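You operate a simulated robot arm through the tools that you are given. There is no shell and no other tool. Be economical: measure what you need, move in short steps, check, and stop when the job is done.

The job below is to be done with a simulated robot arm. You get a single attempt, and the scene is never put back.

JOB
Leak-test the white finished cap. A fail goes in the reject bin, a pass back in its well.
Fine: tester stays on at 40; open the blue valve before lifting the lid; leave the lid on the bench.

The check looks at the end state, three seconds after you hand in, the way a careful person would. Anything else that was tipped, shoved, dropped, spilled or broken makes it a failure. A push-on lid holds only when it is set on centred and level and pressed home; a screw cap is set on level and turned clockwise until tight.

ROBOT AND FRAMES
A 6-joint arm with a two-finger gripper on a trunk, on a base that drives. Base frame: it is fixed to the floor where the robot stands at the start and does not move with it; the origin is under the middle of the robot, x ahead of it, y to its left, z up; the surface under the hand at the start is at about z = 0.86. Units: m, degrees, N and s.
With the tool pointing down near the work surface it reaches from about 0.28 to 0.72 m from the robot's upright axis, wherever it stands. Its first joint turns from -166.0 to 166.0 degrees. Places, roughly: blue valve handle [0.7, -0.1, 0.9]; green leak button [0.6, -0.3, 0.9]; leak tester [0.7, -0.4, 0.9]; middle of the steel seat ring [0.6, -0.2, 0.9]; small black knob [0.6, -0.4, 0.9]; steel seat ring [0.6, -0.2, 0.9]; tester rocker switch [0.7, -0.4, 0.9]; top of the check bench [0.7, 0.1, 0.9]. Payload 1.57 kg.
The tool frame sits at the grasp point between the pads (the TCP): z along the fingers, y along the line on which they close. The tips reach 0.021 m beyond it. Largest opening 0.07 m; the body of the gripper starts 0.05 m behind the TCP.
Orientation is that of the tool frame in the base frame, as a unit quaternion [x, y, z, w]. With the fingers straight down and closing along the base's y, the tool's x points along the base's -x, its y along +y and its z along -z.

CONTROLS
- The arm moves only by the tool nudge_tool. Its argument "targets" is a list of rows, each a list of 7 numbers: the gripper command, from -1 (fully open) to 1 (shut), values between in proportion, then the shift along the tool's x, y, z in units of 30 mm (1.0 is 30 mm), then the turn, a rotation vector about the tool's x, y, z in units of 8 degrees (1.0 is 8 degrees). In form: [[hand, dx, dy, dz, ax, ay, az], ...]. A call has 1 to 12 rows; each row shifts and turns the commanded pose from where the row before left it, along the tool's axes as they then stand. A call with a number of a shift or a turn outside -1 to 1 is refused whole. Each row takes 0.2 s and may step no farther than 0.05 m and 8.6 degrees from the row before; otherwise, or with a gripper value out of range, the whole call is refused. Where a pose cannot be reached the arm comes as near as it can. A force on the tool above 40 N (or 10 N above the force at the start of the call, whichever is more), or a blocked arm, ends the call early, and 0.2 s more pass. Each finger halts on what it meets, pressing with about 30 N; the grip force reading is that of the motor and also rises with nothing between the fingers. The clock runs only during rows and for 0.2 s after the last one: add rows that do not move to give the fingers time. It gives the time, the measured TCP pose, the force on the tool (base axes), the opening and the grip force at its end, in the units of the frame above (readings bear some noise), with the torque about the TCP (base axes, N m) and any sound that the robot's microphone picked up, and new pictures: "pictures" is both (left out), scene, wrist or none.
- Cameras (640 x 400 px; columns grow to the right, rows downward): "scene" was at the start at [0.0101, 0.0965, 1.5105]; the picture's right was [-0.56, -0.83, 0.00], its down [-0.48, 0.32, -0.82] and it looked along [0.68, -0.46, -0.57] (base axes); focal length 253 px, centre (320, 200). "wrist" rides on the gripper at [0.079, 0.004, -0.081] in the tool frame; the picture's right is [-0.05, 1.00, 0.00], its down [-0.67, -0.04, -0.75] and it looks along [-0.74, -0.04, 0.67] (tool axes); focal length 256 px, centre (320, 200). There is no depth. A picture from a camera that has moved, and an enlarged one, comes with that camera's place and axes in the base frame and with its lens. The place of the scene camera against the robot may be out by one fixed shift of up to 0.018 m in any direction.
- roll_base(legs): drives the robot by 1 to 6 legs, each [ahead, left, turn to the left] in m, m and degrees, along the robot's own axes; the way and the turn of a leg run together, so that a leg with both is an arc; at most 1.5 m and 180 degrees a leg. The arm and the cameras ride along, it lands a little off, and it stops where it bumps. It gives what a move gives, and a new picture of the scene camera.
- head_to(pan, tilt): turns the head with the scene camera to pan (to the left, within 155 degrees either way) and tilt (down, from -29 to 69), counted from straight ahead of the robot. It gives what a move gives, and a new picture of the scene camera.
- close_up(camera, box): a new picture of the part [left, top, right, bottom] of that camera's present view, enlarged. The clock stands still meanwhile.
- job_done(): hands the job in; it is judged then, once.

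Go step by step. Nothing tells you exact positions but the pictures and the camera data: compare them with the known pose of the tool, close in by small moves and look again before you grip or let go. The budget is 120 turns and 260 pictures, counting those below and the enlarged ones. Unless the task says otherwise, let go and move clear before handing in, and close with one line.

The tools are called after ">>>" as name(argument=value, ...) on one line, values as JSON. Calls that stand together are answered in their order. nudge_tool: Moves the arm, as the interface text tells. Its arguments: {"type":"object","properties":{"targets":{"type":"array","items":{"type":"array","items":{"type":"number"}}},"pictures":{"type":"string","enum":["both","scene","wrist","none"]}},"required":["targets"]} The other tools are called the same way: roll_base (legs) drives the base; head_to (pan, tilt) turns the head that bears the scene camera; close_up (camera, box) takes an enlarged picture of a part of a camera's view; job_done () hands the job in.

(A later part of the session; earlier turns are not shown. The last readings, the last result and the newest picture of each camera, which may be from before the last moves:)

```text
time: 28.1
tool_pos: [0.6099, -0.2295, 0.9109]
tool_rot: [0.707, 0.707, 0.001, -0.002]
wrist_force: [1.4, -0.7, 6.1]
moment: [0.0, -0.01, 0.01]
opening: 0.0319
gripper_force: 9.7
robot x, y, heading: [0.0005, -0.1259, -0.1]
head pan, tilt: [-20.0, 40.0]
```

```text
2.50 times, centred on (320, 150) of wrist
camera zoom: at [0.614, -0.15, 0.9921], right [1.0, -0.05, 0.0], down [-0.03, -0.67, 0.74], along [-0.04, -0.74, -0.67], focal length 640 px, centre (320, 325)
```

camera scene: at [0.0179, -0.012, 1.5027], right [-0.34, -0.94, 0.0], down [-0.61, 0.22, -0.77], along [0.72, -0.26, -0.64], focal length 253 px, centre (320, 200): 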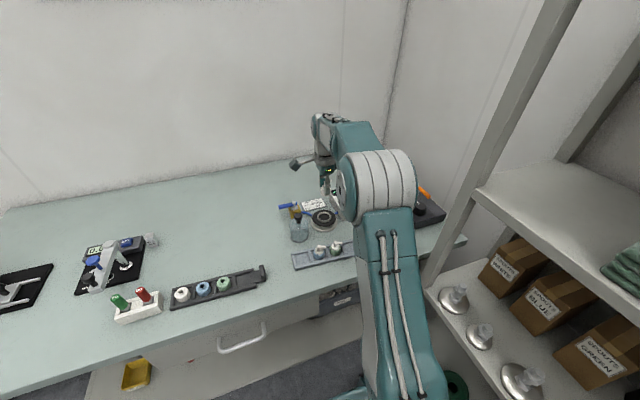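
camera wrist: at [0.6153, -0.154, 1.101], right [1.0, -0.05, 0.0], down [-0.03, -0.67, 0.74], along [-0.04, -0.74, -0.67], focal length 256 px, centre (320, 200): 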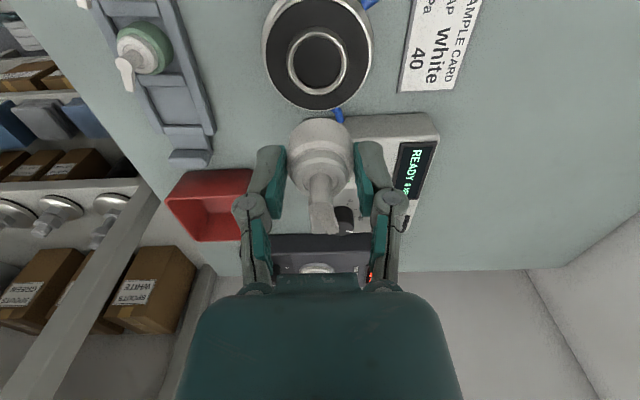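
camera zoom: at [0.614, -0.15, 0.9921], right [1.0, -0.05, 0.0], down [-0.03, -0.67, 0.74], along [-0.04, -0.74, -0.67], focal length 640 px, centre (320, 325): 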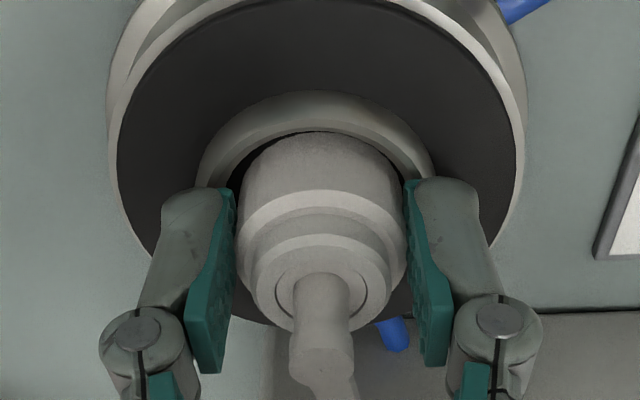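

The cap has touched down with steady force and no moment. I'm opening the fingers and rising.

>>> nudge_tool(targets=[[0.3, 0, 0, 0, 0, 0, 0], [0, 0, 0, 0, 0, 0, 0], [-1, 0, 0, 0, 0, 0, 0], [-1, 0, 0, 0, 0, 0, 0], [-1, 0, 0, -0.5, 0, 0, 0], [-1, 0, 0, -1, 0, 0, 0], [-1, 0, 0, -1, 0, 0, 0], [-1, 0, 0, -1, 0, 0, 0], [-1, 0, 0, 0, 0, 0, 0], [-1, 0, 0, 0, 0, 0, 0]], pictures="wrist")

>>> close_up(camera="wrist", box=[240, 0, 400, 160])

>>> close_up(camera="scene", box=[290, 180, 345, 235])

```text
time: 30.3
tool_pos: [0.6111, -0.2294, 1.0144]
tool_rot: [0.707, 0.707, 0.002, -0.001]
wrist_force: [-1.1, 0.7, -0.7]
moment: [-0.03, 0.0, 0.03]
opening: 0.0702
gripper_force: 0.0
robot x, y, heading: [0.0032, -0.1297, -0.0]
head pan, tilt: [-20.0, 40.0]
camera wrist: at [0.6145, -0.1509, 1.0958], right [1.0, -0.05, 0.0], down [-0.03, -0.67, 0.74], along [-0.04, -0.74, -0.67], focal length 256 px, centre (320, 200)
```

wrist: 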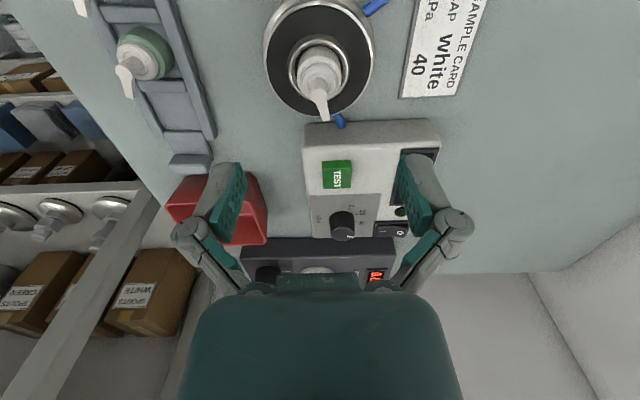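

```text
2.50 times, centred on (320, 80) of wrist
camera zoom: at [0.6145, -0.1509, 1.0958], right [1.0, -0.05, 0.0], down [-0.03, -0.67, 0.74], along [-0.04, -0.74, -0.67], focal length 640 px, centre (320, 500)
```

zoom: 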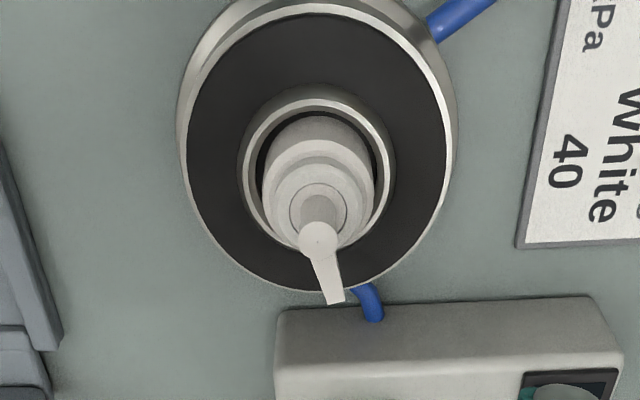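

```text
7.27 times, centred on (318, 208) of scene
camera zoom: at [0.0179, -0.012, 1.5027], right [-0.34, -0.94, 0.0], down [-0.61, 0.22, -0.77], along [0.72, -0.26, -0.64], focal length 1842 px, centre (338, 146)
```

zoom: 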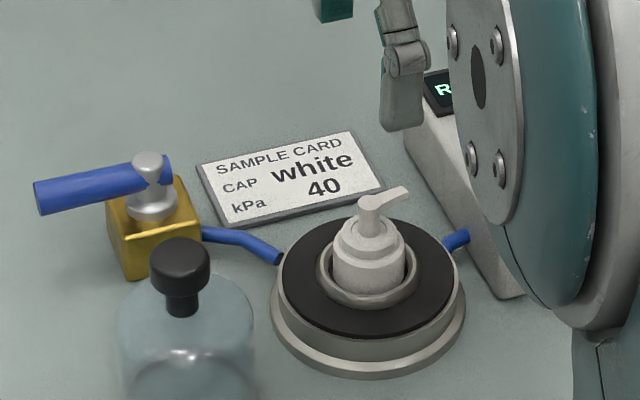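

The cap sits upright in the seat ring (centre ≈ (0.610, -0.2325)). Next is the clear dome at about (0.579, -0.136), knob top near z = 0.946. I'm moving above it.

>>> nudge_tool(targets=[[-1, 0.8, -0.3, -0.3, 0, 0, 0], [-1, 0.8, -0.3, 0, 0, 0, 0], [-1, 0.8, -0.3, 0, 0, 0, 0], [-1, 0.75, -0.15, 0, 0, 0, 0], [-1, 0, 0, 0, 0, 0, 0], [-1, 0, 0, 0, 0, 0, 0]], pictures="both")

>>> close_up(camera="wrist", box=[220, 0, 420, 200])

>>> close_up(camera="scene", box=[270, 180, 340, 250])

```text
time: 31.7
tool_pos: [0.579, -0.1344, 1.0262]
tool_rot: [0.707, 0.708, 0.0, -0.002]
wrist_force: [-0.4, 0.1, -1.0]
moment: [0.0, 0.02, -0.02]
opening: 0.0699
gripper_force: 0.1
robot x, y, heading: [0.001, -0.1285, 0.0]
head pan, tilt: [-20.0, 40.0]
camera scene: at [0.0177, -0.0115, 1.5027], right [-0.34, -0.94, 0.0], down [-0.61, 0.22, -0.77], along [0.72, -0.26, -0.64], focal length 253 px, centre (320, 200)
camera wrist: at [0.5837, -0.0549, 1.107], right [1.0, -0.05, 0.0], down [-0.03, -0.67, 0.74], along [-0.04, -0.74, -0.67], focal length 256 px, centre (320, 200)
```

scene: 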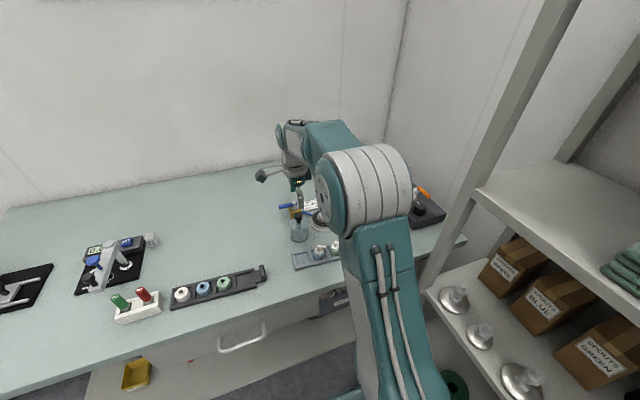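
wrist: 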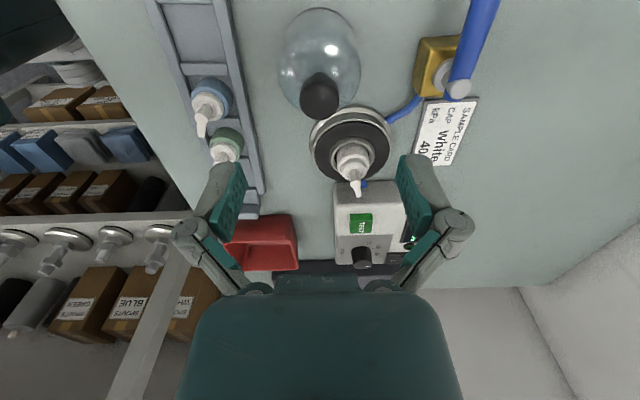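

```text
2.00 times, centred on (320, 100) of wrist
camera zoom: at [0.5837, -0.0549, 1.107], right [1.0, -0.05, 0.0], down [-0.03, -0.67, 0.74], along [-0.04, -0.74, -0.67], focal length 512 px, centre (320, 400)
```

zoom: 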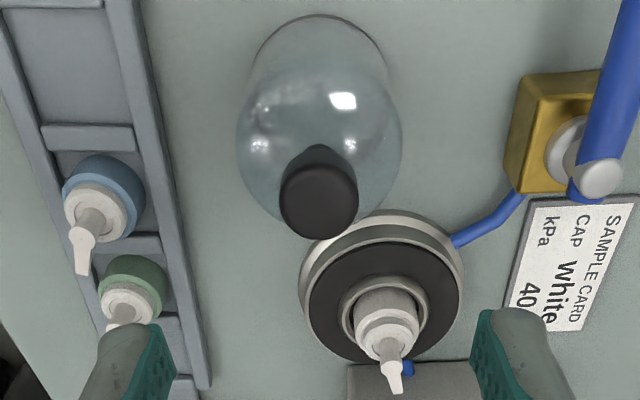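

```text
5.71 times, centred on (305, 215) of scene
camera zoom: at [0.0177, -0.0115, 1.5027], right [-0.34, -0.94, 0.0], down [-0.61, 0.22, -0.77], along [0.72, -0.26, -0.64], focal length 1447 px, centre (406, 114)
```

zoom: 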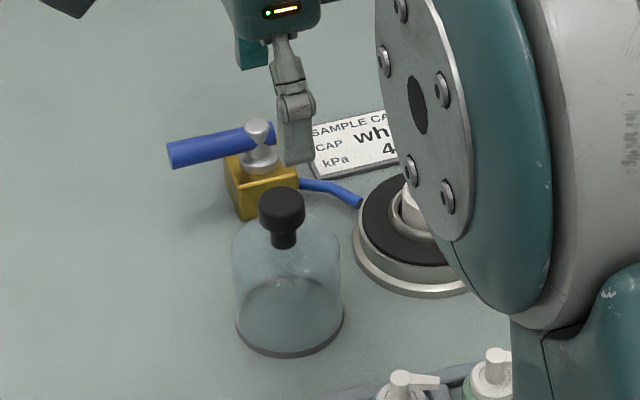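

I'm aligned with the knob in x and y, and descending 60 mm before a check.

>>> nudge_tool(targets=[[-1, 0, 0, 0.8, 0, 0, 0], [-1, 0, 0, 0.7, 0, 0, 0], [-1, 0, 0, 0.6, 0, 0, 0], [-1, 0, 0, 0, 0, 0, 0], [-1, 0, 0, 0, 0, 0, 0]], pictures="none")

>>> close_up(camera="wrist", box=[220, 50, 420, 250])

>>> close_up(camera="scene", box=[270, 180, 340, 250])

```text
time: 32.9
tool_pos: [0.5791, -0.1338, 0.9618]
tool_rot: [0.707, 0.707, 0.001, -0.002]
wrist_force: [1.1, 0.2, -0.4]
moment: [0.0, 0.03, 0.05]
opening: 0.0698
gripper_force: 0.1
robot x, y, heading: [0.0011, -0.1259, 0.2]
head pan, tilt: [-20.0, 40.0]
```

```text
2.00 times, centred on (320, 150) of wrist
camera zoom: at [0.5829, -0.0553, 1.0433], right [1.0, -0.05, 0.0], down [-0.03, -0.67, 0.74], along [-0.04, -0.74, -0.67], focal length 512 px, centre (320, 300)
```

zoom: 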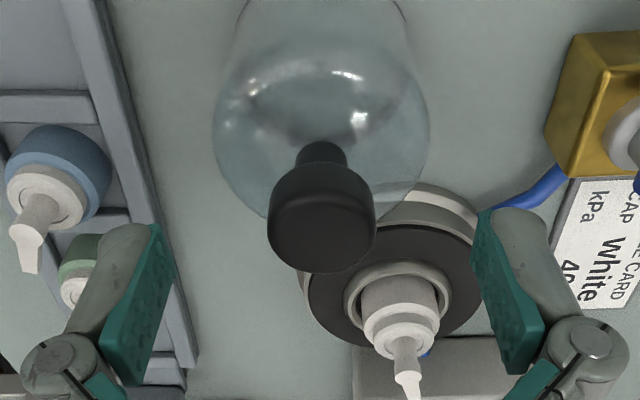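

```text
5.71 times, centred on (305, 215) of scene
camera zoom: at [0.0178, -0.0115, 1.5027], right [-0.34, -0.94, 0.0], down [-0.61, 0.22, -0.77], along [0.72, -0.26, -0.64], focal length 1447 px, centre (406, 114)
```

zoom: 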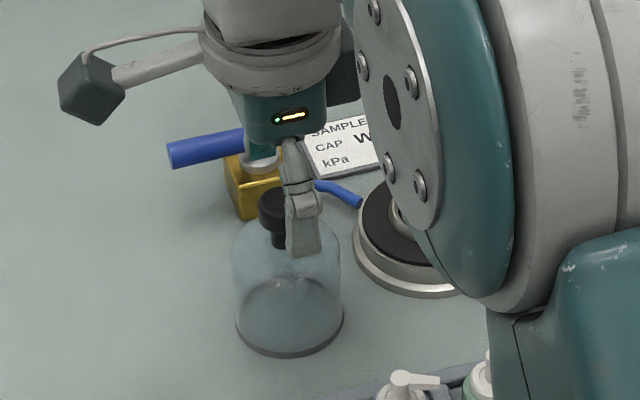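

The knob top is at z ≈ 0.949, its diameter about 26 mm, and the glass top about 0.925. I'm lowering 10 mm and closing on the knob.

>>> nudge_tool(targets=[[-1, 0, 0, 0.33, 0, 0, 0], [-1, 0, 0, 0, 0, 0, 0], [0, 0, 0, 0, 0, 0, 0], [0.6, 0, 0, 0, 0, 0, 0], [1, 0, 0, 0, 0, 0, 0], [1, 0, 0, 0, 0, 0, 0], [1, 0, 0, 0, 0, 0, 0]], pictures="none")

>>> close_up(camera="wrist", box=[220, 50, 420, 250])

>>> close_up(camera="scene", box=[270, 180, 340, 250])

```text
time: 34.5
tool_pos: [0.579, -0.1345, 0.9533]
tool_rot: [0.707, 0.707, 0.002, 0.0]
wrist_force: [0.9, 0.4, 8.7]
moment: [0.01, -0.02, -0.02]
opening: 0.0239
gripper_force: 30.2
robot x, y, heading: [0.0002, -0.1301, -0.1]
head pan, tilt: [-20.0, 40.0]
```

```text
2.00 times, centred on (320, 150) of wrist
camera zoom: at [0.5825, -0.0553, 1.0341], right [1.0, -0.05, 0.0], down [-0.04, -0.67, 0.74], along [-0.04, -0.74, -0.67], focal length 512 px, centre (320, 300)
```

zoom: 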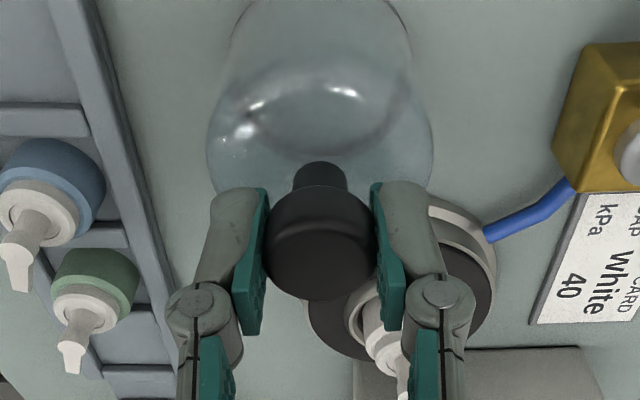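

```text
5.71 times, centred on (305, 215) of scene
camera zoom: at [0.0172, -0.0115, 1.5027], right [-0.34, -0.94, 0.0], down [-0.6, 0.22, -0.77], along [0.72, -0.26, -0.64], focal length 1447 px, centre (406, 114)
```

zoom: 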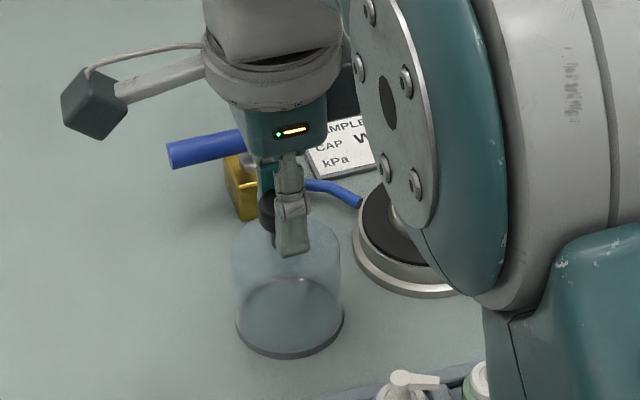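

The knob is gripped and centred on the tool axis. I'm lifting the dome 114 mm to clear the spout.

>>> nudge_tool(targets=[[1, 0, 0, -0.3, 0, 0, 0], [1, 0, 0, -0.5, 0, 0, 0], [1, 0, 0, -1, 0, 0, 0], [1, 0, 0, -1, 0, 0, 0], [1, 0, 0, -1, 0, 0, 0], [1, 0, 0, 0, 0, 0, 0], [1, 0, 0, 0, 0, 0, 0]], pictures="both")

```text
time: 36.1
tool_pos: [0.5775, -0.1354, 1.0666]
tool_rot: [0.706, 0.708, 0.001, -0.001]
wrist_force: [-0.5, 1.0, -0.4]
moment: [0.03, -0.03, 0.03]
opening: 0.0238
gripper_force: 30.5
robot x, y, heading: [-0.0016, -0.1263, 0.1]
head pan, tilt: [-20.0, 40.0]
camera scene: at [0.0177, -0.0115, 1.5027], right [-0.34, -0.94, 0.0], down [-0.61, 0.22, -0.77], along [0.72, -0.26, -0.64], focal length 253 px, centre (320, 200)
camera wrist: at [0.5816, -0.0567, 1.1472], right [1.0, -0.05, 0.0], down [-0.03, -0.67, 0.74], along [-0.04, -0.74, -0.67], focal length 256 px, centre (320, 200)
```

scene: 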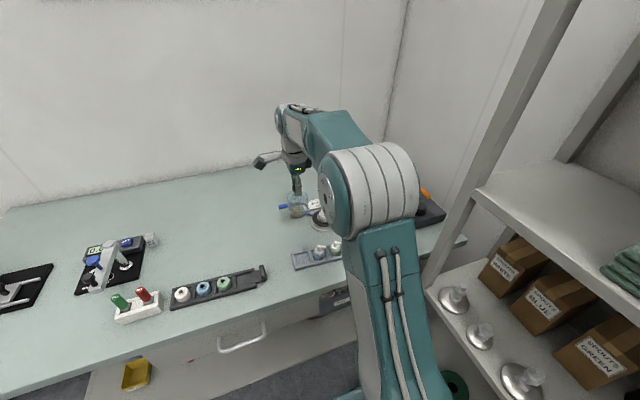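
wrist: 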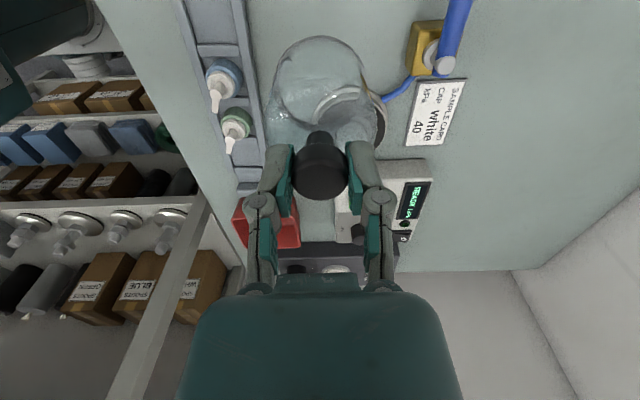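

The dome is lifted cleanly. I'm moving over the seat.

>>> nudge_tool(targets=[[1, -0.8, 0.26, 0, 0, 0, 0], [1, -0.82, 0.26, 0, 0, 0, 0], [1, -0.82, 0.26, 0, 0, 0, 0], [1, -0.82, 0.26, 0, 0, 0, 0], [1, 0, 0, 0, 0, 0, 0], [1, 0, 0, 0, 0, 0, 0]], pictures="none")

>>> close_up(camera="wrist", box=[220, 0, 420, 200])

>>> close_up(camera="scene", box=[280, 160, 350, 230])

```text
time: 37.5
tool_pos: [0.6092, -0.2331, 1.067]
tool_rot: [0.706, 0.708, 0.001, -0.002]
wrist_force: [-1.2, -0.3, -0.8]
moment: [0.01, 0.0, -0.01]
opening: 0.0239
gripper_force: 29.6
robot x, y, heading: [-0.0007, -0.1229, -0.2]
head pan, tilt: [-20.0, 40.0]
```

```text
2.00 times, centred on (320, 100) of wrist
camera zoom: at [0.6133, -0.1536, 1.1475], right [1.0, -0.05, 0.0], down [-0.03, -0.67, 0.74], along [-0.04, -0.74, -0.67], focal length 512 px, centre (320, 400)
```

zoom: 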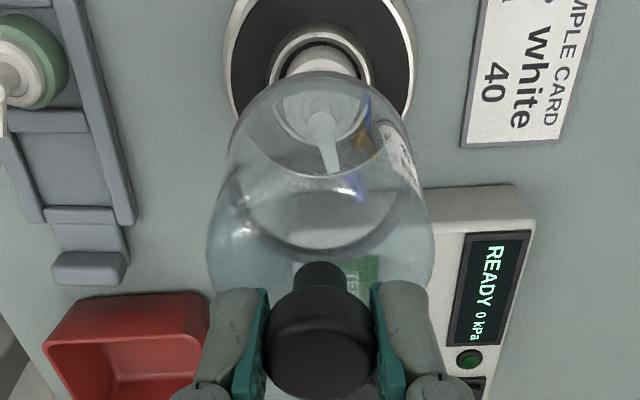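

```text
5.71 times, centred on (315, 195) of scene
camera zoom: at [0.0179, -0.012, 1.5027], right [-0.34, -0.94, 0.0], down [-0.61, 0.22, -0.77], along [0.72, -0.26, -0.64], focal length 1447 px, centre (349, 229)
```

zoom: 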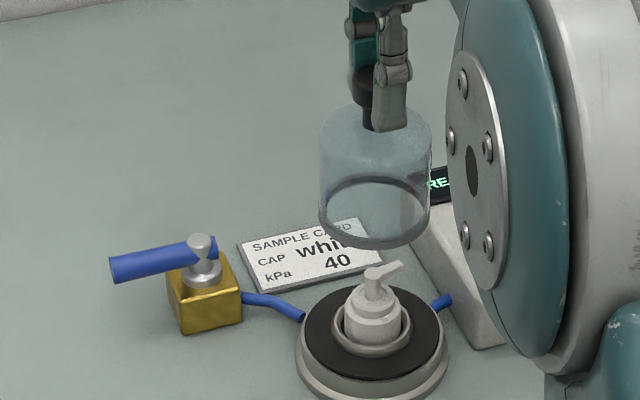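

The dome is centred over the seat. I'm descending 65 mm, then checking.

>>> nudge_tool(targets=[[1, 0, 0, 0.6, 0, 0, 0], [1, 0, 0, 0.6, 0, 0, 0], [1, 0, 0, 0.5, 0, 0, 0], [1, 0, 0, 0.4, 0, 0, 0], [1, 0, 0, 0, 0, 0, 0], [1, 0, 0, 0, 0, 0, 0]], pictures="none")

>>> close_up(camera="wrist", box=[220, 0, 420, 200])

>>> close_up(camera="scene", box=[285, 175, 345, 235])

```text
time: 38.9
tool_pos: [0.6087, -0.2333, 1.0022]
tool_rot: [0.706, 0.708, 0.001, -0.001]
wrist_force: [-0.1, -1.4, -1.1]
moment: [-0.01, 0.02, 0.04]
opening: 0.0238
gripper_force: 29.8
robot x, y, heading: [-0.0003, -0.1283, 0.1]
head pan, tilt: [-20.0, 40.0]
```

```text
2.00 times, centred on (320, 100) of wrist
camera zoom: at [0.6126, -0.1541, 1.0839], right [1.0, -0.05, 0.0], down [-0.03, -0.67, 0.74], along [-0.04, -0.74, -0.67], focal length 512 px, centre (320, 400)
```

zoom: 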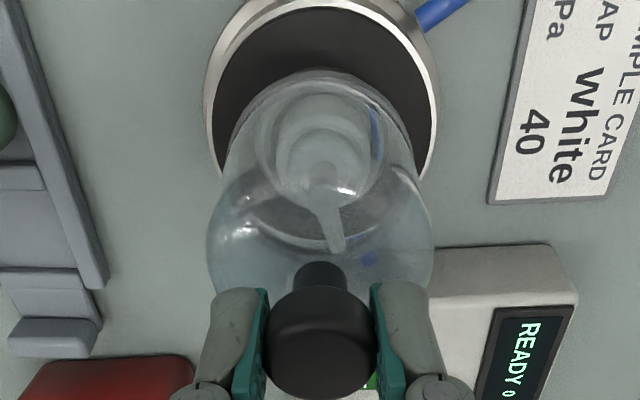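

```text
6.67 times, centred on (315, 205) of scene
camera zoom: at [0.0179, -0.0121, 1.5027], right [-0.34, -0.94, 0.0], down [-0.61, 0.22, -0.77], along [0.72, -0.26, -0.64], focal length 1688 px, centre (353, 167)
```

zoom: 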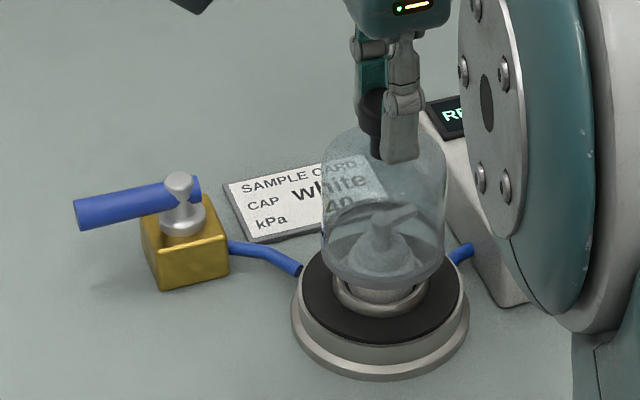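

The dome is around the cap and not touching. I'm lowering further in small steps until contact.

>>> nudge_tool(targets=[[1, 0, 0, 0.3, 0, 0, 0], [1, 0, 0, 0.3, 0, 0, 0], [1, 0, 0, 0.1, 0, 0, 0], [1, 0, 0, 0, 0, 0, 0]], pictures="none")

>>> nudge_tool(targets=[[1, 0, 0, 0.1, 0, 0, 0], [1, 0, 0, 0.0, 0, 0, 0], [1, 0, 0, 0.1, 0, 0, 0], [1, 0, 0, 0, 0, 0, 0]], pictures="none")

>>> close_up(camera="wrist", box=[220, 0, 420, 200])

>>> close_up(camera="scene", box=[285, 175, 345, 235])

```text
time: 39.9
tool_pos: [0.6082, -0.2313, 0.9818]
tool_rot: [0.706, 0.708, 0.001, -0.001]
wrist_force: [-0.8, 0.5, -0.2]
moment: [-0.02, 0.0, 0.02]
opening: 0.0239
gripper_force: 30.5
robot x, y, heading: [0.0014, -0.1296, -0.1]
head pan, tilt: [-20.0, 40.0]
```

```text
time: 40.9
tool_pos: [0.6086, -0.2313, 0.9781]
tool_rot: [0.706, 0.708, 0.002, 0.0]
wrist_force: [-3.0, 0.2, 11.0]
moment: [0.1, 0.07, -0.01]
opening: 0.0241
gripper_force: 29.7
robot x, y, heading: [0.0021, -0.1279, 0.2]
head pan, tilt: [-20.0, 40.0]
```

```text
2.00 times, centred on (320, 100) of wrist
camera zoom: at [0.6132, -0.1528, 1.0581], right [1.0, -0.05, 0.0], down [-0.04, -0.67, 0.74], along [-0.04, -0.74, -0.67], focal length 512 px, centre (320, 400)
```

zoom: 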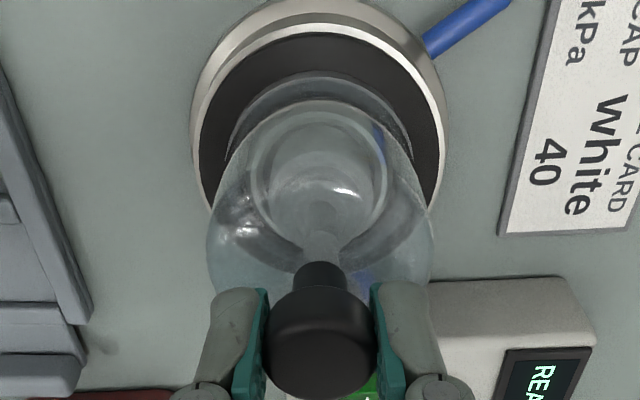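

```text
6.67 times, centred on (315, 205) of scene
camera zoom: at [0.017, -0.0116, 1.5027], right [-0.34, -0.94, 0.0], down [-0.6, 0.22, -0.77], along [0.72, -0.26, -0.64], focal length 1688 px, centre (353, 167)
```

zoom: 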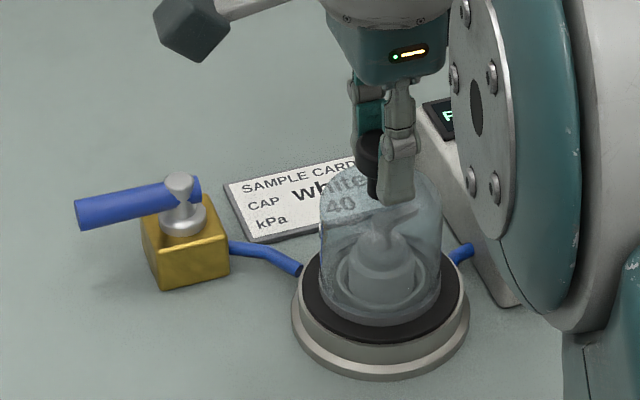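

The dome is on the gasket and centred. I'm pressing a little to seat it, then releasing.

>>> nudge_tool(targets=[[1, 0, 0, 0.08, 0, 0, 0], [1, 0, 0, 0.06, 0, 0, 0], [1, 0, 0, 0, 0, 0, 0]], pictures="none")

>>> nudge_tool(targets=[[0.2, 0, 0, 0, 0, 0, 0], [-0.3, 0, 0, 0, 0, 0, 0], [-1, 0, 0, 0, 0, 0, 0], [-1, 0, 0, 0, 0, 0, 0], [-1, 0, 0, -0.6, 0, 0, 0], [-1, 0, 0, -1, 0, 0, 0], [-1, 0, 0, -1, 0, 0, 0], [-1, 0, 0, 0, 0, 0, 0], [-1, 0, 0, 0, 0, 0, 0]], pictures="both")

>>> close_up(camera="scene", box=[285, 175, 345, 235])

>>> close_up(camera="wrist", box=[220, 0, 420, 200])

```text
time: 41.7
tool_pos: [0.6071, -0.2312, 0.9718]
tool_rot: [0.707, 0.707, 0.003, -0.001]
wrist_force: [6.2, -0.3, 21.0]
moment: [-0.02, -0.08, -0.01]
opening: 0.0238
gripper_force: 30.6
robot x, y, heading: [0.0027, -0.1275, -0.1]
head pan, tilt: [-20.0, 40.0]
```

```text
time: 43.7
tool_pos: [0.6075, -0.2319, 1.0497]
tool_rot: [0.707, 0.708, 0.001, -0.001]
wrist_force: [-0.1, -0.5, -0.1]
moment: [0.02, -0.02, 0.02]
opening: 0.0703
gripper_force: 0.0
robot x, y, heading: [-0.0009, -0.1303, 0.1]
head pan, tilt: [-20.0, 40.0]
camera scene: at [0.0178, -0.012, 1.5027], right [-0.34, -0.94, 0.0], down [-0.61, 0.22, -0.77], along [0.72, -0.26, -0.64], focal length 253 px, centre (320, 200)
camera wrist: at [0.6118, -0.1529, 1.1302], right [1.0, -0.05, 0.0], down [-0.03, -0.67, 0.74], along [-0.04, -0.74, -0.67], focal length 256 px, centre (320, 200)
```

scene: 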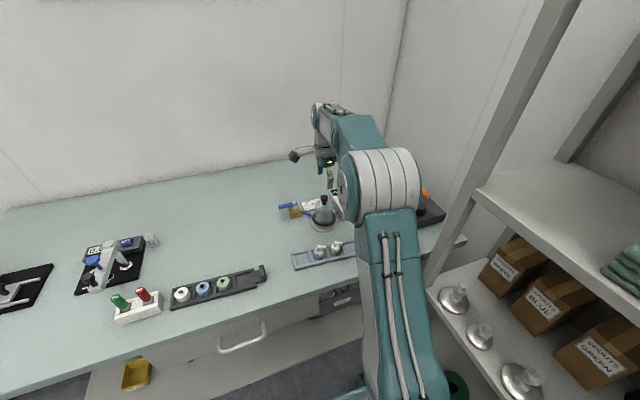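
wrist: 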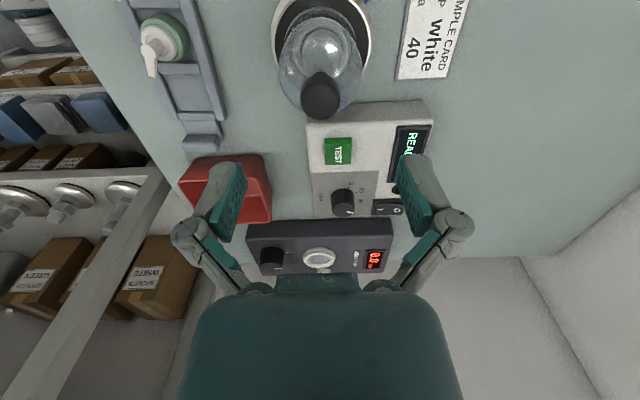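

```text
6.67 times, centred on (315, 205) of scene
camera zoom: at [0.0178, -0.012, 1.5027], right [-0.34, -0.94, 0.0], down [-0.61, 0.22, -0.77], along [0.72, -0.26, -0.64], focal length 1688 px, centre (353, 167)
```

zoom: 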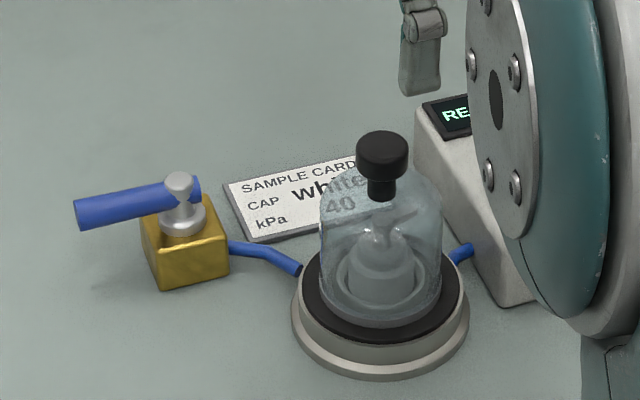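

```text
2.00 times, centred on (320, 100) of wrist
camera zoom: at [0.6118, -0.1529, 1.1302], right [1.0, -0.05, 0.0], down [-0.03, -0.67, 0.74], along [-0.04, -0.74, -0.67], focal length 512 px, centre (320, 400)
```

zoom: 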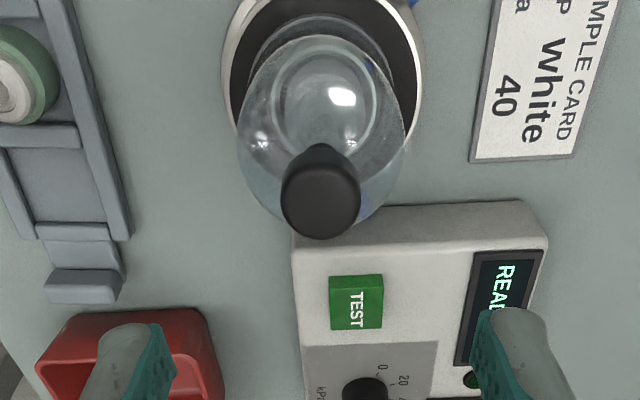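

The dome is seated. Next is the blue valve: its pivot is at about (0.681, -0.144), and the handle points to +y at z ≈ 0.908, in line with the hose (open). I'll straddle the handle with part-open fingers.

>>> nudge_tool(targets=[[-0.5, 1, 0.6, 0, 0, 0, 0], [-0.2, 1, 0.6, 0, 0, 0, 0], [-0.1, 1, 0.6, 0, 0, 0, 0], [-0.1, 1, 0.6, 0, 0, 0, 0], [-0.1, 0.2, 0.1, 0, 0, 0, 0], [-0.1, 0, 0, 0.9, 0, 0, 0], [-0.1, 0, 0, 0.9, 0, 0, 0], [-0.1, 0, 0, 0, 0, 0, 0], [-0.1, 0, 0, 0, 0, 0, 0]], pictures="wrist")

>>> close_up(camera="wrist", box=[220, 0, 420, 200])

>>> close_up(camera="scene", box=[265, 165, 345, 245])

```text
time: 45.7
tool_pos: [0.683, -0.1055, 0.9967]
tool_rot: [0.706, 0.708, 0.001, 0.0]
wrist_force: [-0.2, -0.9, 0.3]
moment: [-0.01, -0.02, -0.02]
opening: 0.0386
gripper_force: 0.0
robot x, y, heading: [-0.0007, -0.1306, 0.0]
head pan, tilt: [-20.0, 40.0]
camera wrist: at [0.6876, -0.0268, 1.0767], right [1.0, -0.05, 0.0], down [-0.03, -0.67, 0.74], along [-0.04, -0.74, -0.67], focal length 256 px, centre (320, 200)
```

wrist: 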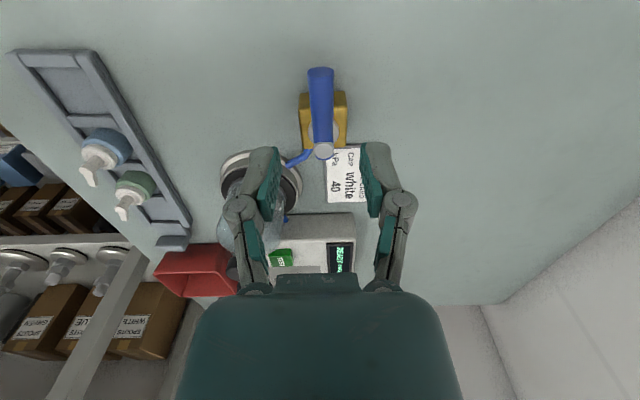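

```text
2.00 times, centred on (320, 100) of wrist
camera zoom: at [0.6876, -0.0268, 1.0767], right [1.0, -0.05, 0.0], down [-0.03, -0.67, 0.74], along [-0.04, -0.74, -0.67], focal length 512 px, centre (320, 400)
```

zoom: 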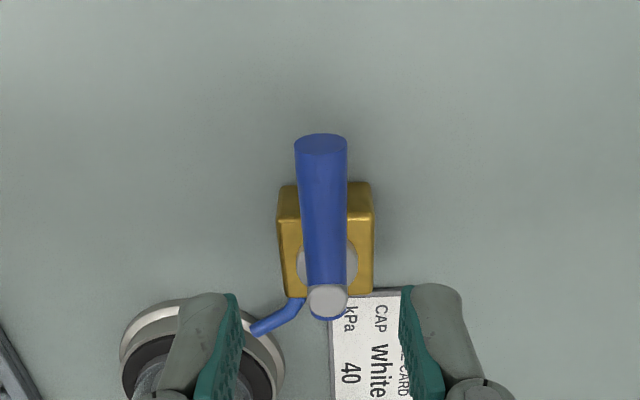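

```text
5.00 times, centred on (305, 205) of scene
camera zoom: at [0.0183, -0.0114, 1.5027], right [-0.34, -0.94, 0.0], down [-0.61, 0.22, -0.77], along [0.72, -0.26, -0.64], focal length 1266 px, centre (395, 175)
```

zoom: 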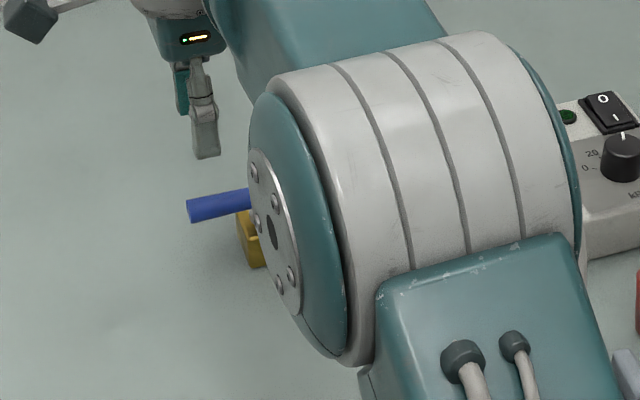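

The handle lies centred under the hand. I'm descending to straddle it at z ≈ 0.918.

>>> nudge_tool(targets=[[-0.1, 0, 0, 0.9, 0, 0, 0], [-0.1, 0, 0, 0.9, 0, 0, 0], [-0.1, 0, 0, 0.8, 0, 0, 0], [0.3, 0, 0, 0, 0, 0, 0], [0.45, 0, 0, 0, 0, 0, 0], [0.45, 0, 0, 0, 0, 0, 0]], pictures="wrist")

>>> close_up(camera="wrist", box=[220, 50, 420, 250])

```text
time: 47.1
tool_pos: [0.684, -0.1066, 0.9182]
tool_rot: [0.707, 0.707, 0.002, -0.001]
wrist_force: [0.3, -0.4, 0.2]
moment: [0.04, -0.03, -0.01]
opening: 0.0197
gripper_force: 0.0
robot x, y, heading: [-0.0007, -0.1299, -0.1]
head pan, tilt: [-20.0, 40.0]
camera wrist: at [0.6881, -0.0268, 0.9991], right [1.0, -0.05, 0.0], down [-0.03, -0.67, 0.74], along [-0.04, -0.74, -0.67], focal length 256 px, centre (320, 200)
```

wrist: 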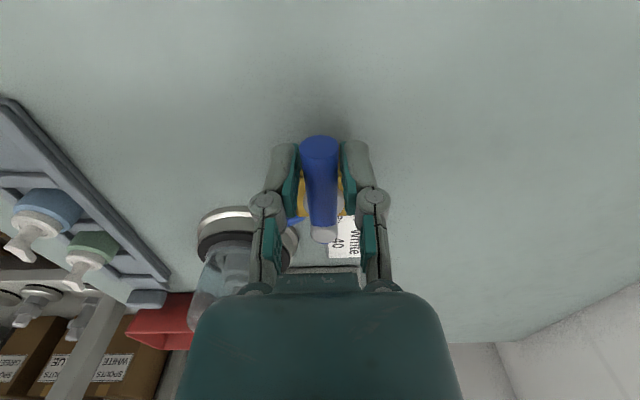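

```text
2.00 times, centred on (320, 150) of wrist
camera zoom: at [0.6881, -0.0268, 0.9991], right [1.0, -0.05, 0.0], down [-0.03, -0.67, 0.74], along [-0.04, -0.74, -0.67], focal length 512 px, centre (320, 300)
```

zoom: 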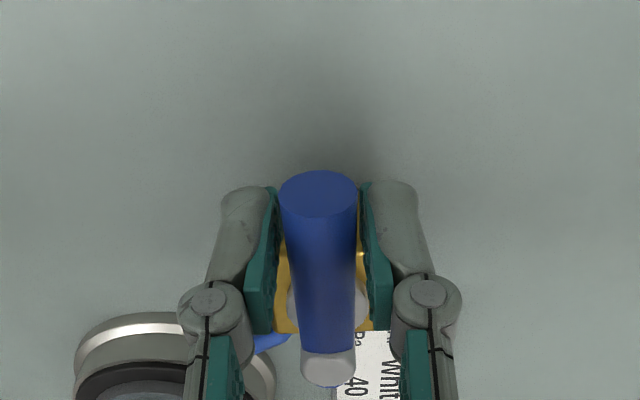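

Test turn: I'll try 16° counter-clockwise (toward the robot) along the arc and watch the force.

>>> nudge_tool(targets=[[0.45, -0.012, -0.174, 0, 0, 0, -1], [0.45, -0.012, -0.174, 0, 0, 0, -1], [0.45, 0, 0, 0, 0, 0, 0]], pictures="none")

>>> close_up(camera="wrist", box=[220, 50, 420, 250])

```text
time: 47.9
tool_pos: [0.6753, -0.1085, 0.919]
tool_rot: [0.601, 0.799, 0.003, -0.001]
wrist_force: [30.4, -5.6, -9.4]
moment: [-0.23, -0.17, -0.46]
opening: 0.036
gripper_force: 13.1
robot x, y, heading: [0.0024, -0.1267, -0.2]
head pan, tilt: [-20.0, 40.0]
```

```text
2.00 times, centred on (320, 150) of wrist
camera zoom: at [0.6571, -0.0316, 0.9994], right [0.97, 0.23, 0.0], down [0.15, -0.65, 0.74], along [0.17, -0.72, -0.67], focal length 512 px, centre (320, 300)
```

zoom: 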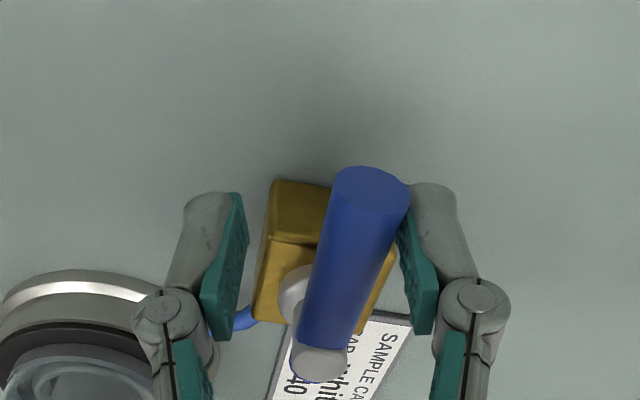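

Counter-clockwise hits a hard stop, so the handle turns clockwise from here. I'm returning and turning clockwise 16° past the start.

>>> nudge_tool(targets=[[0.2, -0.012, 0.174, 0, 0, 0, 1], [0.2, -0.012, 0.174, 0, 0, 0, 1], [0.4, 0, 0, 0, 0, 0, 0], [0.4, -0.012, 0.174, 0, 0, 0, 1], [0.4, -0.012, 0.174, 0, 0, 0, 1], [0.4, 0, 0, 0, 0, 0, 0]], pictures="none")

>>> close_up(camera="wrist", box=[220, 50, 420, 250])

```text
time: 49.3
tool_pos: [0.6936, -0.1083, 0.918]
tool_rot: [0.799, 0.601, 0.0, -0.002]
wrist_force: [-0.4, 0.3, -0.2]
moment: [-0.02, -0.02, 0.01]
opening: 0.0213
gripper_force: 0.7
robot x, y, heading: [0.0039, -0.1258, 0.2]
head pan, tilt: [-20.0, 40.0]
```

```text
2.00 times, centred on (320, 150) of wrist
camera zoom: at [0.7194, -0.0326, 0.9991], right [0.95, -0.33, 0.0], down [-0.22, -0.63, 0.74], along [-0.24, -0.7, -0.67], focal length 512 px, centre (320, 300)
```

zoom: 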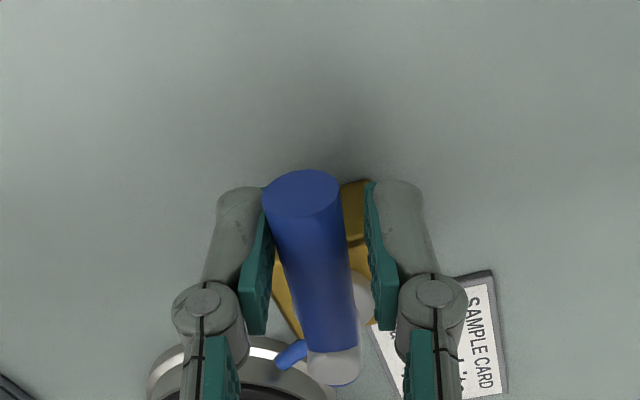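

It moves freely clockwise. I'm continuing the turn while drawing in slightly to stay within reach.

>>> nudge_tool(targets=[[0.4, -0.03, 0.172, 0, 0, 0, 1], [0.4, -0.04, 0.168, 0, 0, 0, 1], [0.4, -0.04, 0.164, 0, 0, 0, 1], [0.4, -0.04, 0.16, 0, 0, 0, 1], [0.4, -0.03, 0.155, 0, 0, 0, 1], [0.4, -0.02, 0.15, 0, 0, 0, 1], [0.4, 0, 0, 0, 0, 0, 0]], pictures="none")

>>> close_up(camera="wrist", box=[220, 50, 420, 250])

```text
time: 50.9
tool_pos: [0.7143, -0.1286, 0.9193]
tool_rot: [0.974, 0.225, 0.001, -0.002]
wrist_force: [0.0, 1.7, 1.0]
moment: [0.01, 0.01, 0.0]
opening: 0.0216
gripper_force: 0.4
robot x, y, heading: [-0.0016, -0.1303, -0.0]
head pan, tilt: [-20.0, 40.0]
```

```text
2.00 times, centred on (320, 150) of wrist
camera zoom: at [0.7875, -0.0979, 0.999], right [0.39, -0.92, 0.0], down [-0.61, -0.26, 0.74], along [-0.69, -0.29, -0.67], focal length 512 px, centre (320, 300)
```

zoom: 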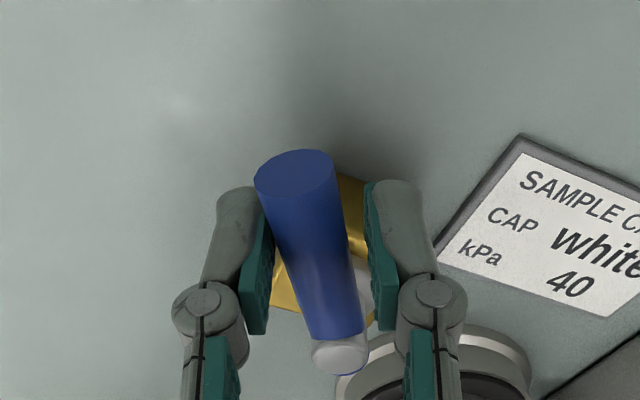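

The handle is now about 58° round. I'm continuing to the stop.

>>> nudge_tool(targets=[[0.4, -0.02, 0.15, 0, 0, 0, 1], [0.4, -0.02, 0.15, 0, 0, 0, 1], [0.4, -0.01, 0.15, 0, 0, 0, 1], [0.4, 0, 0, 0, 0, 0, 0]], pictures="none")

>>> close_up(camera="wrist", box=[220, 50, 420, 250])

```text
time: 51.9
tool_pos: [0.7165, -0.1402, 0.9193]
tool_rot: [0.999, 0.054, 0.0, -0.003]
wrist_force: [0.8, 1.3, -0.4]
moment: [0.0, -0.01, -0.03]
opening: 0.0219
gripper_force: 0.6
out of reach, approached as far as the arm can: row 3
robot x, y, heading: [-0.0013, -0.1316, -0.1]
head pan, tilt: [-20.0, 40.0]
```

```text
2.00 times, centred on (320, 150) of wrist
camera zoom: at [0.7962, -0.1357, 0.9993], right [0.06, -1.0, -0.01], down [-0.67, -0.04, 0.74], along [-0.74, -0.04, -0.67], focal length 512 px, centre (320, 300)
```

zoom: 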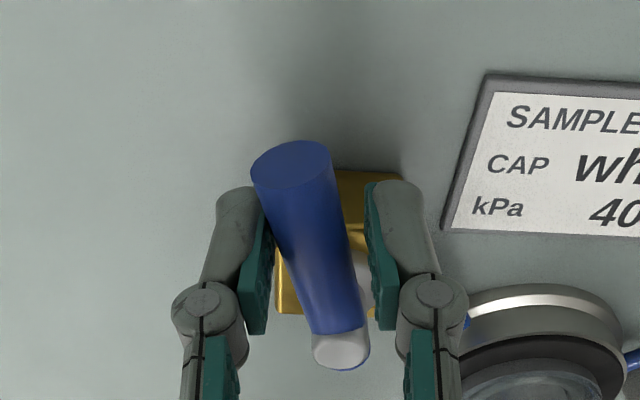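

I'm near the reach limit with the handle about 76° round. I'll pull in slightly and push in -y to finish the turn.

>>> nudge_tool(targets=[[0.4, -0.15, 0.1, 0, 0, 0, 0], [0.4, -0.05, 0.12, 0, 0, 0, 0], [0.4, 0, 0.12, 0, 0, 0, 0], [0.4, 0, 0.1, 0, 0, 0, 0], [0.4, 0, 0, 0, 0, 0, 0]], pictures="none")

>>> close_up(camera="wrist", box=[220, 50, 420, 250])

```text
time: 53.1
tool_pos: [0.7127, -0.1528, 0.9185]
tool_rot: [0.998, 0.056, 0.0, -0.003]
wrist_force: [2.1, 13.6, -2.6]
moment: [0.07, -0.08, -0.13]
opening: 0.029
gripper_force: 6.6
robot x, y, heading: [0.0004, -0.126, 0.1]
head pan, tilt: [-20.0, 40.0]
```

```text
2.00 times, centred on (320, 150) of wrist
camera zoom: at [0.7915, -0.1492, 0.9989], right [0.06, -1.0, -0.01], down [-0.67, -0.04, 0.74], along [-0.74, -0.04, -0.67], focal length 512 px, centre (320, 300)
```

zoom: 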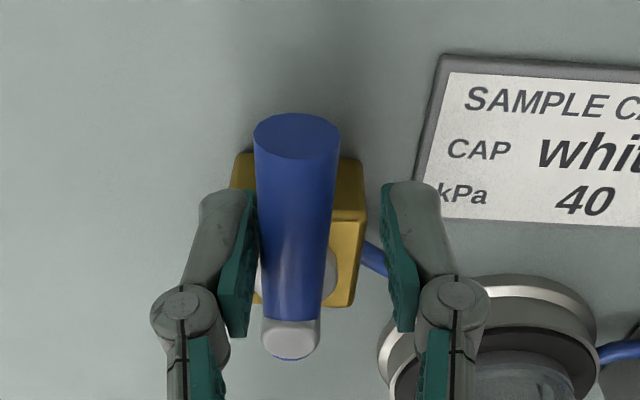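

The handle is now perpendicular and firmly at its stop, so the valve is closed. I'm backing off, rising and turning the hand back.

>>> nudge_tool(targets=[[-0.2, 0, -0.2, 0, 0, 0, 0], [-0.3, 0, 0, -0.6, 0, 0, 0], [-0.3, 0, 0, -1, 0, 0, 0], [-0.3, 0, 0, -1, 0, 0, 0], [0.3, -0.8, 0, -0.6, 0, 0, -1], [1, -0.8, 0, 0, 0, 0, -1], [1, 0, 0, 0, 0, 0, -1], [1, 0, 0, 0, 0, 0, -1], [1, 0, 0, 0, 0, 0, -1], [1, 0, 0, 0, 0, 0, -1], [1, 0, 0, 0, 0, 0, -1], [1, 0, 0, 0, 0, 0, -1]], pictures="none")

>>> nudge_tool(targets=[[1, 0, 0, 0, 0, 0, -1], [1, 0, 0, 0, 0, 0, -1], [1, 0, 0, 0, 0, 0, -0.45], [1, -1, 0, 0, 0, 0, 0], [1, -1, 0, 0, 0, 0, 0], [1, -1, 0, 0, 0, 0, 0], [1, -1, 0, 0, 0, 0, 0], [1, -1, -0.3, 0, 0, 0, 0], [1, 0, 0, 0, 0, 0, 0], [1, 0, 0, 0, 0, 0, 0]], pictures="wrist")

>>> close_up(camera="wrist", box=[240, 20, 440, 200])

>>> close_up(camera="scene", box=[265, 165, 345, 245])

```text
time: 55.7
tool_pos: [0.6639, -0.1589, 1.0149]
tool_rot: [0.817, 0.577, 0.001, -0.002]
wrist_force: [0.1, -0.8, -0.3]
moment: [0.0, -0.01, -0.02]
opening: 0.0
gripper_force: 28.1
robot x, y, heading: [-0.0035, -0.1325, 0.0]
head pan, tilt: [-20.0, 40.0]
```

```text
time: 57.9
tool_pos: [0.6552, -0.3081, 1.014]
tool_rot: [0.707, 0.707, 0.003, -0.002]
wrist_force: [0.6, -0.4, 0.0]
moment: [-0.02, 0.0, 0.03]
opening: 0.0001
gripper_force: 28.4
robot x, y, heading: [-0.0006, -0.1298, -0.2]
head pan, tilt: [-20.0, 40.0]
camera wrist: at [0.6601, -0.2293, 1.0949], right [1.0, -0.05, 0.0], down [-0.04, -0.67, 0.74], along [-0.04, -0.74, -0.67], focal length 256 px, centre (320, 200)
```

wrist: 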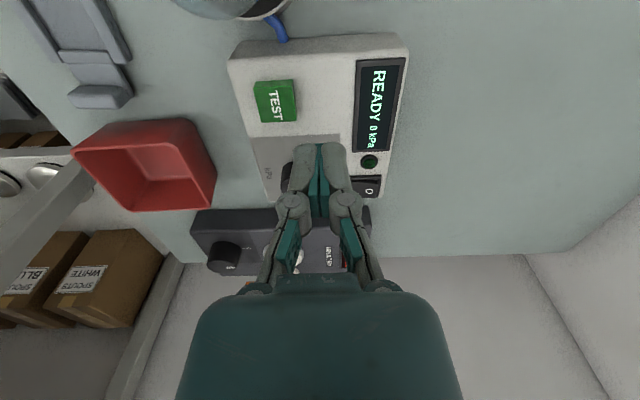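

```text
2.22 times, centred on (340, 110) of wrist
camera zoom: at [0.6601, -0.2293, 1.0949], right [1.0, -0.05, 0.0], down [-0.04, -0.67, 0.74], along [-0.04, -0.74, -0.67], focal length 569 px, centre (276, 400)
```

zoom: 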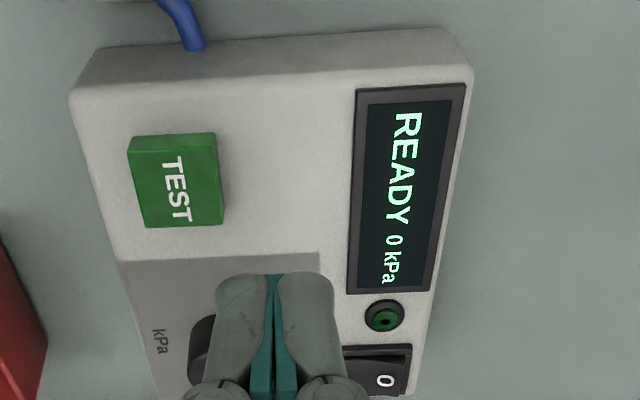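

```text
5.00 times, centred on (305, 205) of scene
camera zoom: at [0.0182, -0.0123, 1.5027], right [-0.34, -0.94, 0.0], down [-0.61, 0.22, -0.77], along [0.72, -0.26, -0.64], focal length 1266 px, centre (395, 175)
```

zoom: 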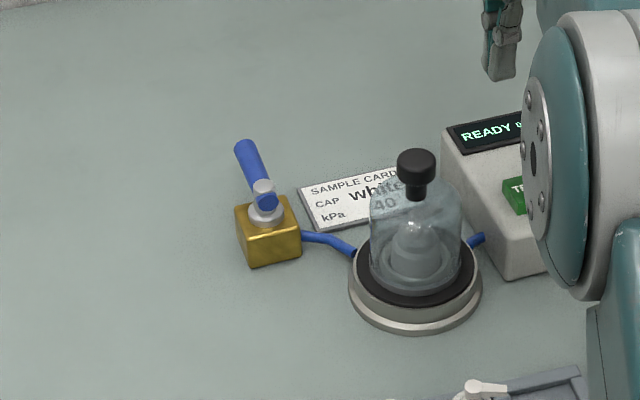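

The valve is closed and the display reads READY. The green TEST button is at about (0.621, -0.323); I'm moving above it and down to just over it.

>>> nudge_tool(targets=[[1, -0.25, -0.6, 0, 0, 0, 0], [1, -0.25, -0.55, 0, 0, 0, 0], [1, 0, 0, 0.8, 0, 0, 0], [1, 0, 0, 0.8, 0, 0, 0], [1, 0, 0, 0.8, 0, 0, 0], [1, 0, 0, 0, 0, 0, 0]], pictures="wrist")

>>> close_up(camera="wrist", box=[220, 70, 440, 230])

```text
time: 59.3
tool_pos: [0.6202, -0.3232, 0.942]
tool_rot: [0.707, 0.707, 0.002, -0.002]
wrist_force: [-1.4, 0.4, 0.7]
moment: [0.01, -0.01, 0.01]
opening: 0.0
gripper_force: 28.6
robot x, y, heading: [0.0013, -0.1268, -0.0]
head pan, tilt: [-20.0, 40.0]
camera wrist: at [0.6253, -0.2444, 1.023], right [1.0, -0.05, 0.0], down [-0.04, -0.67, 0.74], along [-0.04, -0.74, -0.67], focal length 256 px, centre (320, 200)
```

wrist: 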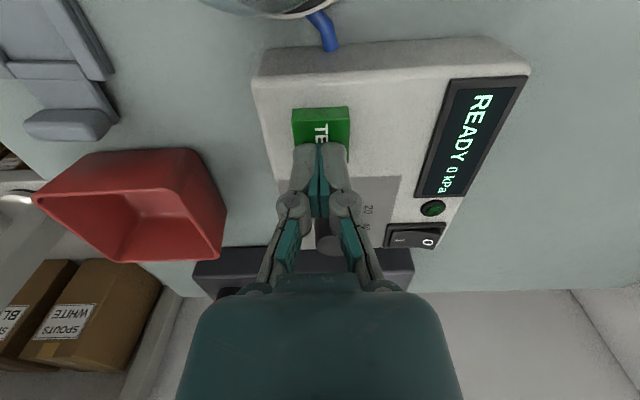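

```text
2.50 times, centred on (330, 150) of wrist
camera zoom: at [0.6253, -0.2444, 1.023], right [1.0, -0.05, 0.0], down [-0.04, -0.67, 0.74], along [-0.04, -0.74, -0.67], focal length 640 px, centre (295, 325)
```

zoom: 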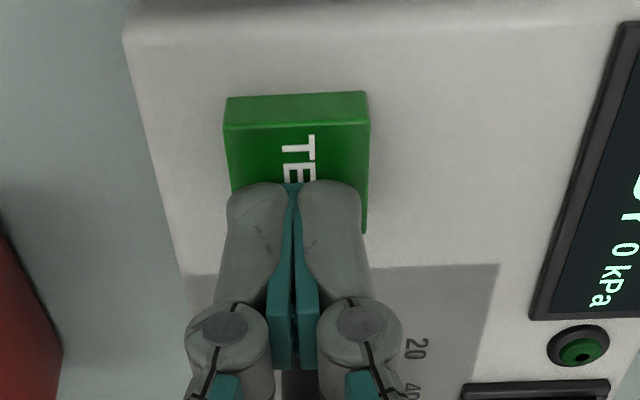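

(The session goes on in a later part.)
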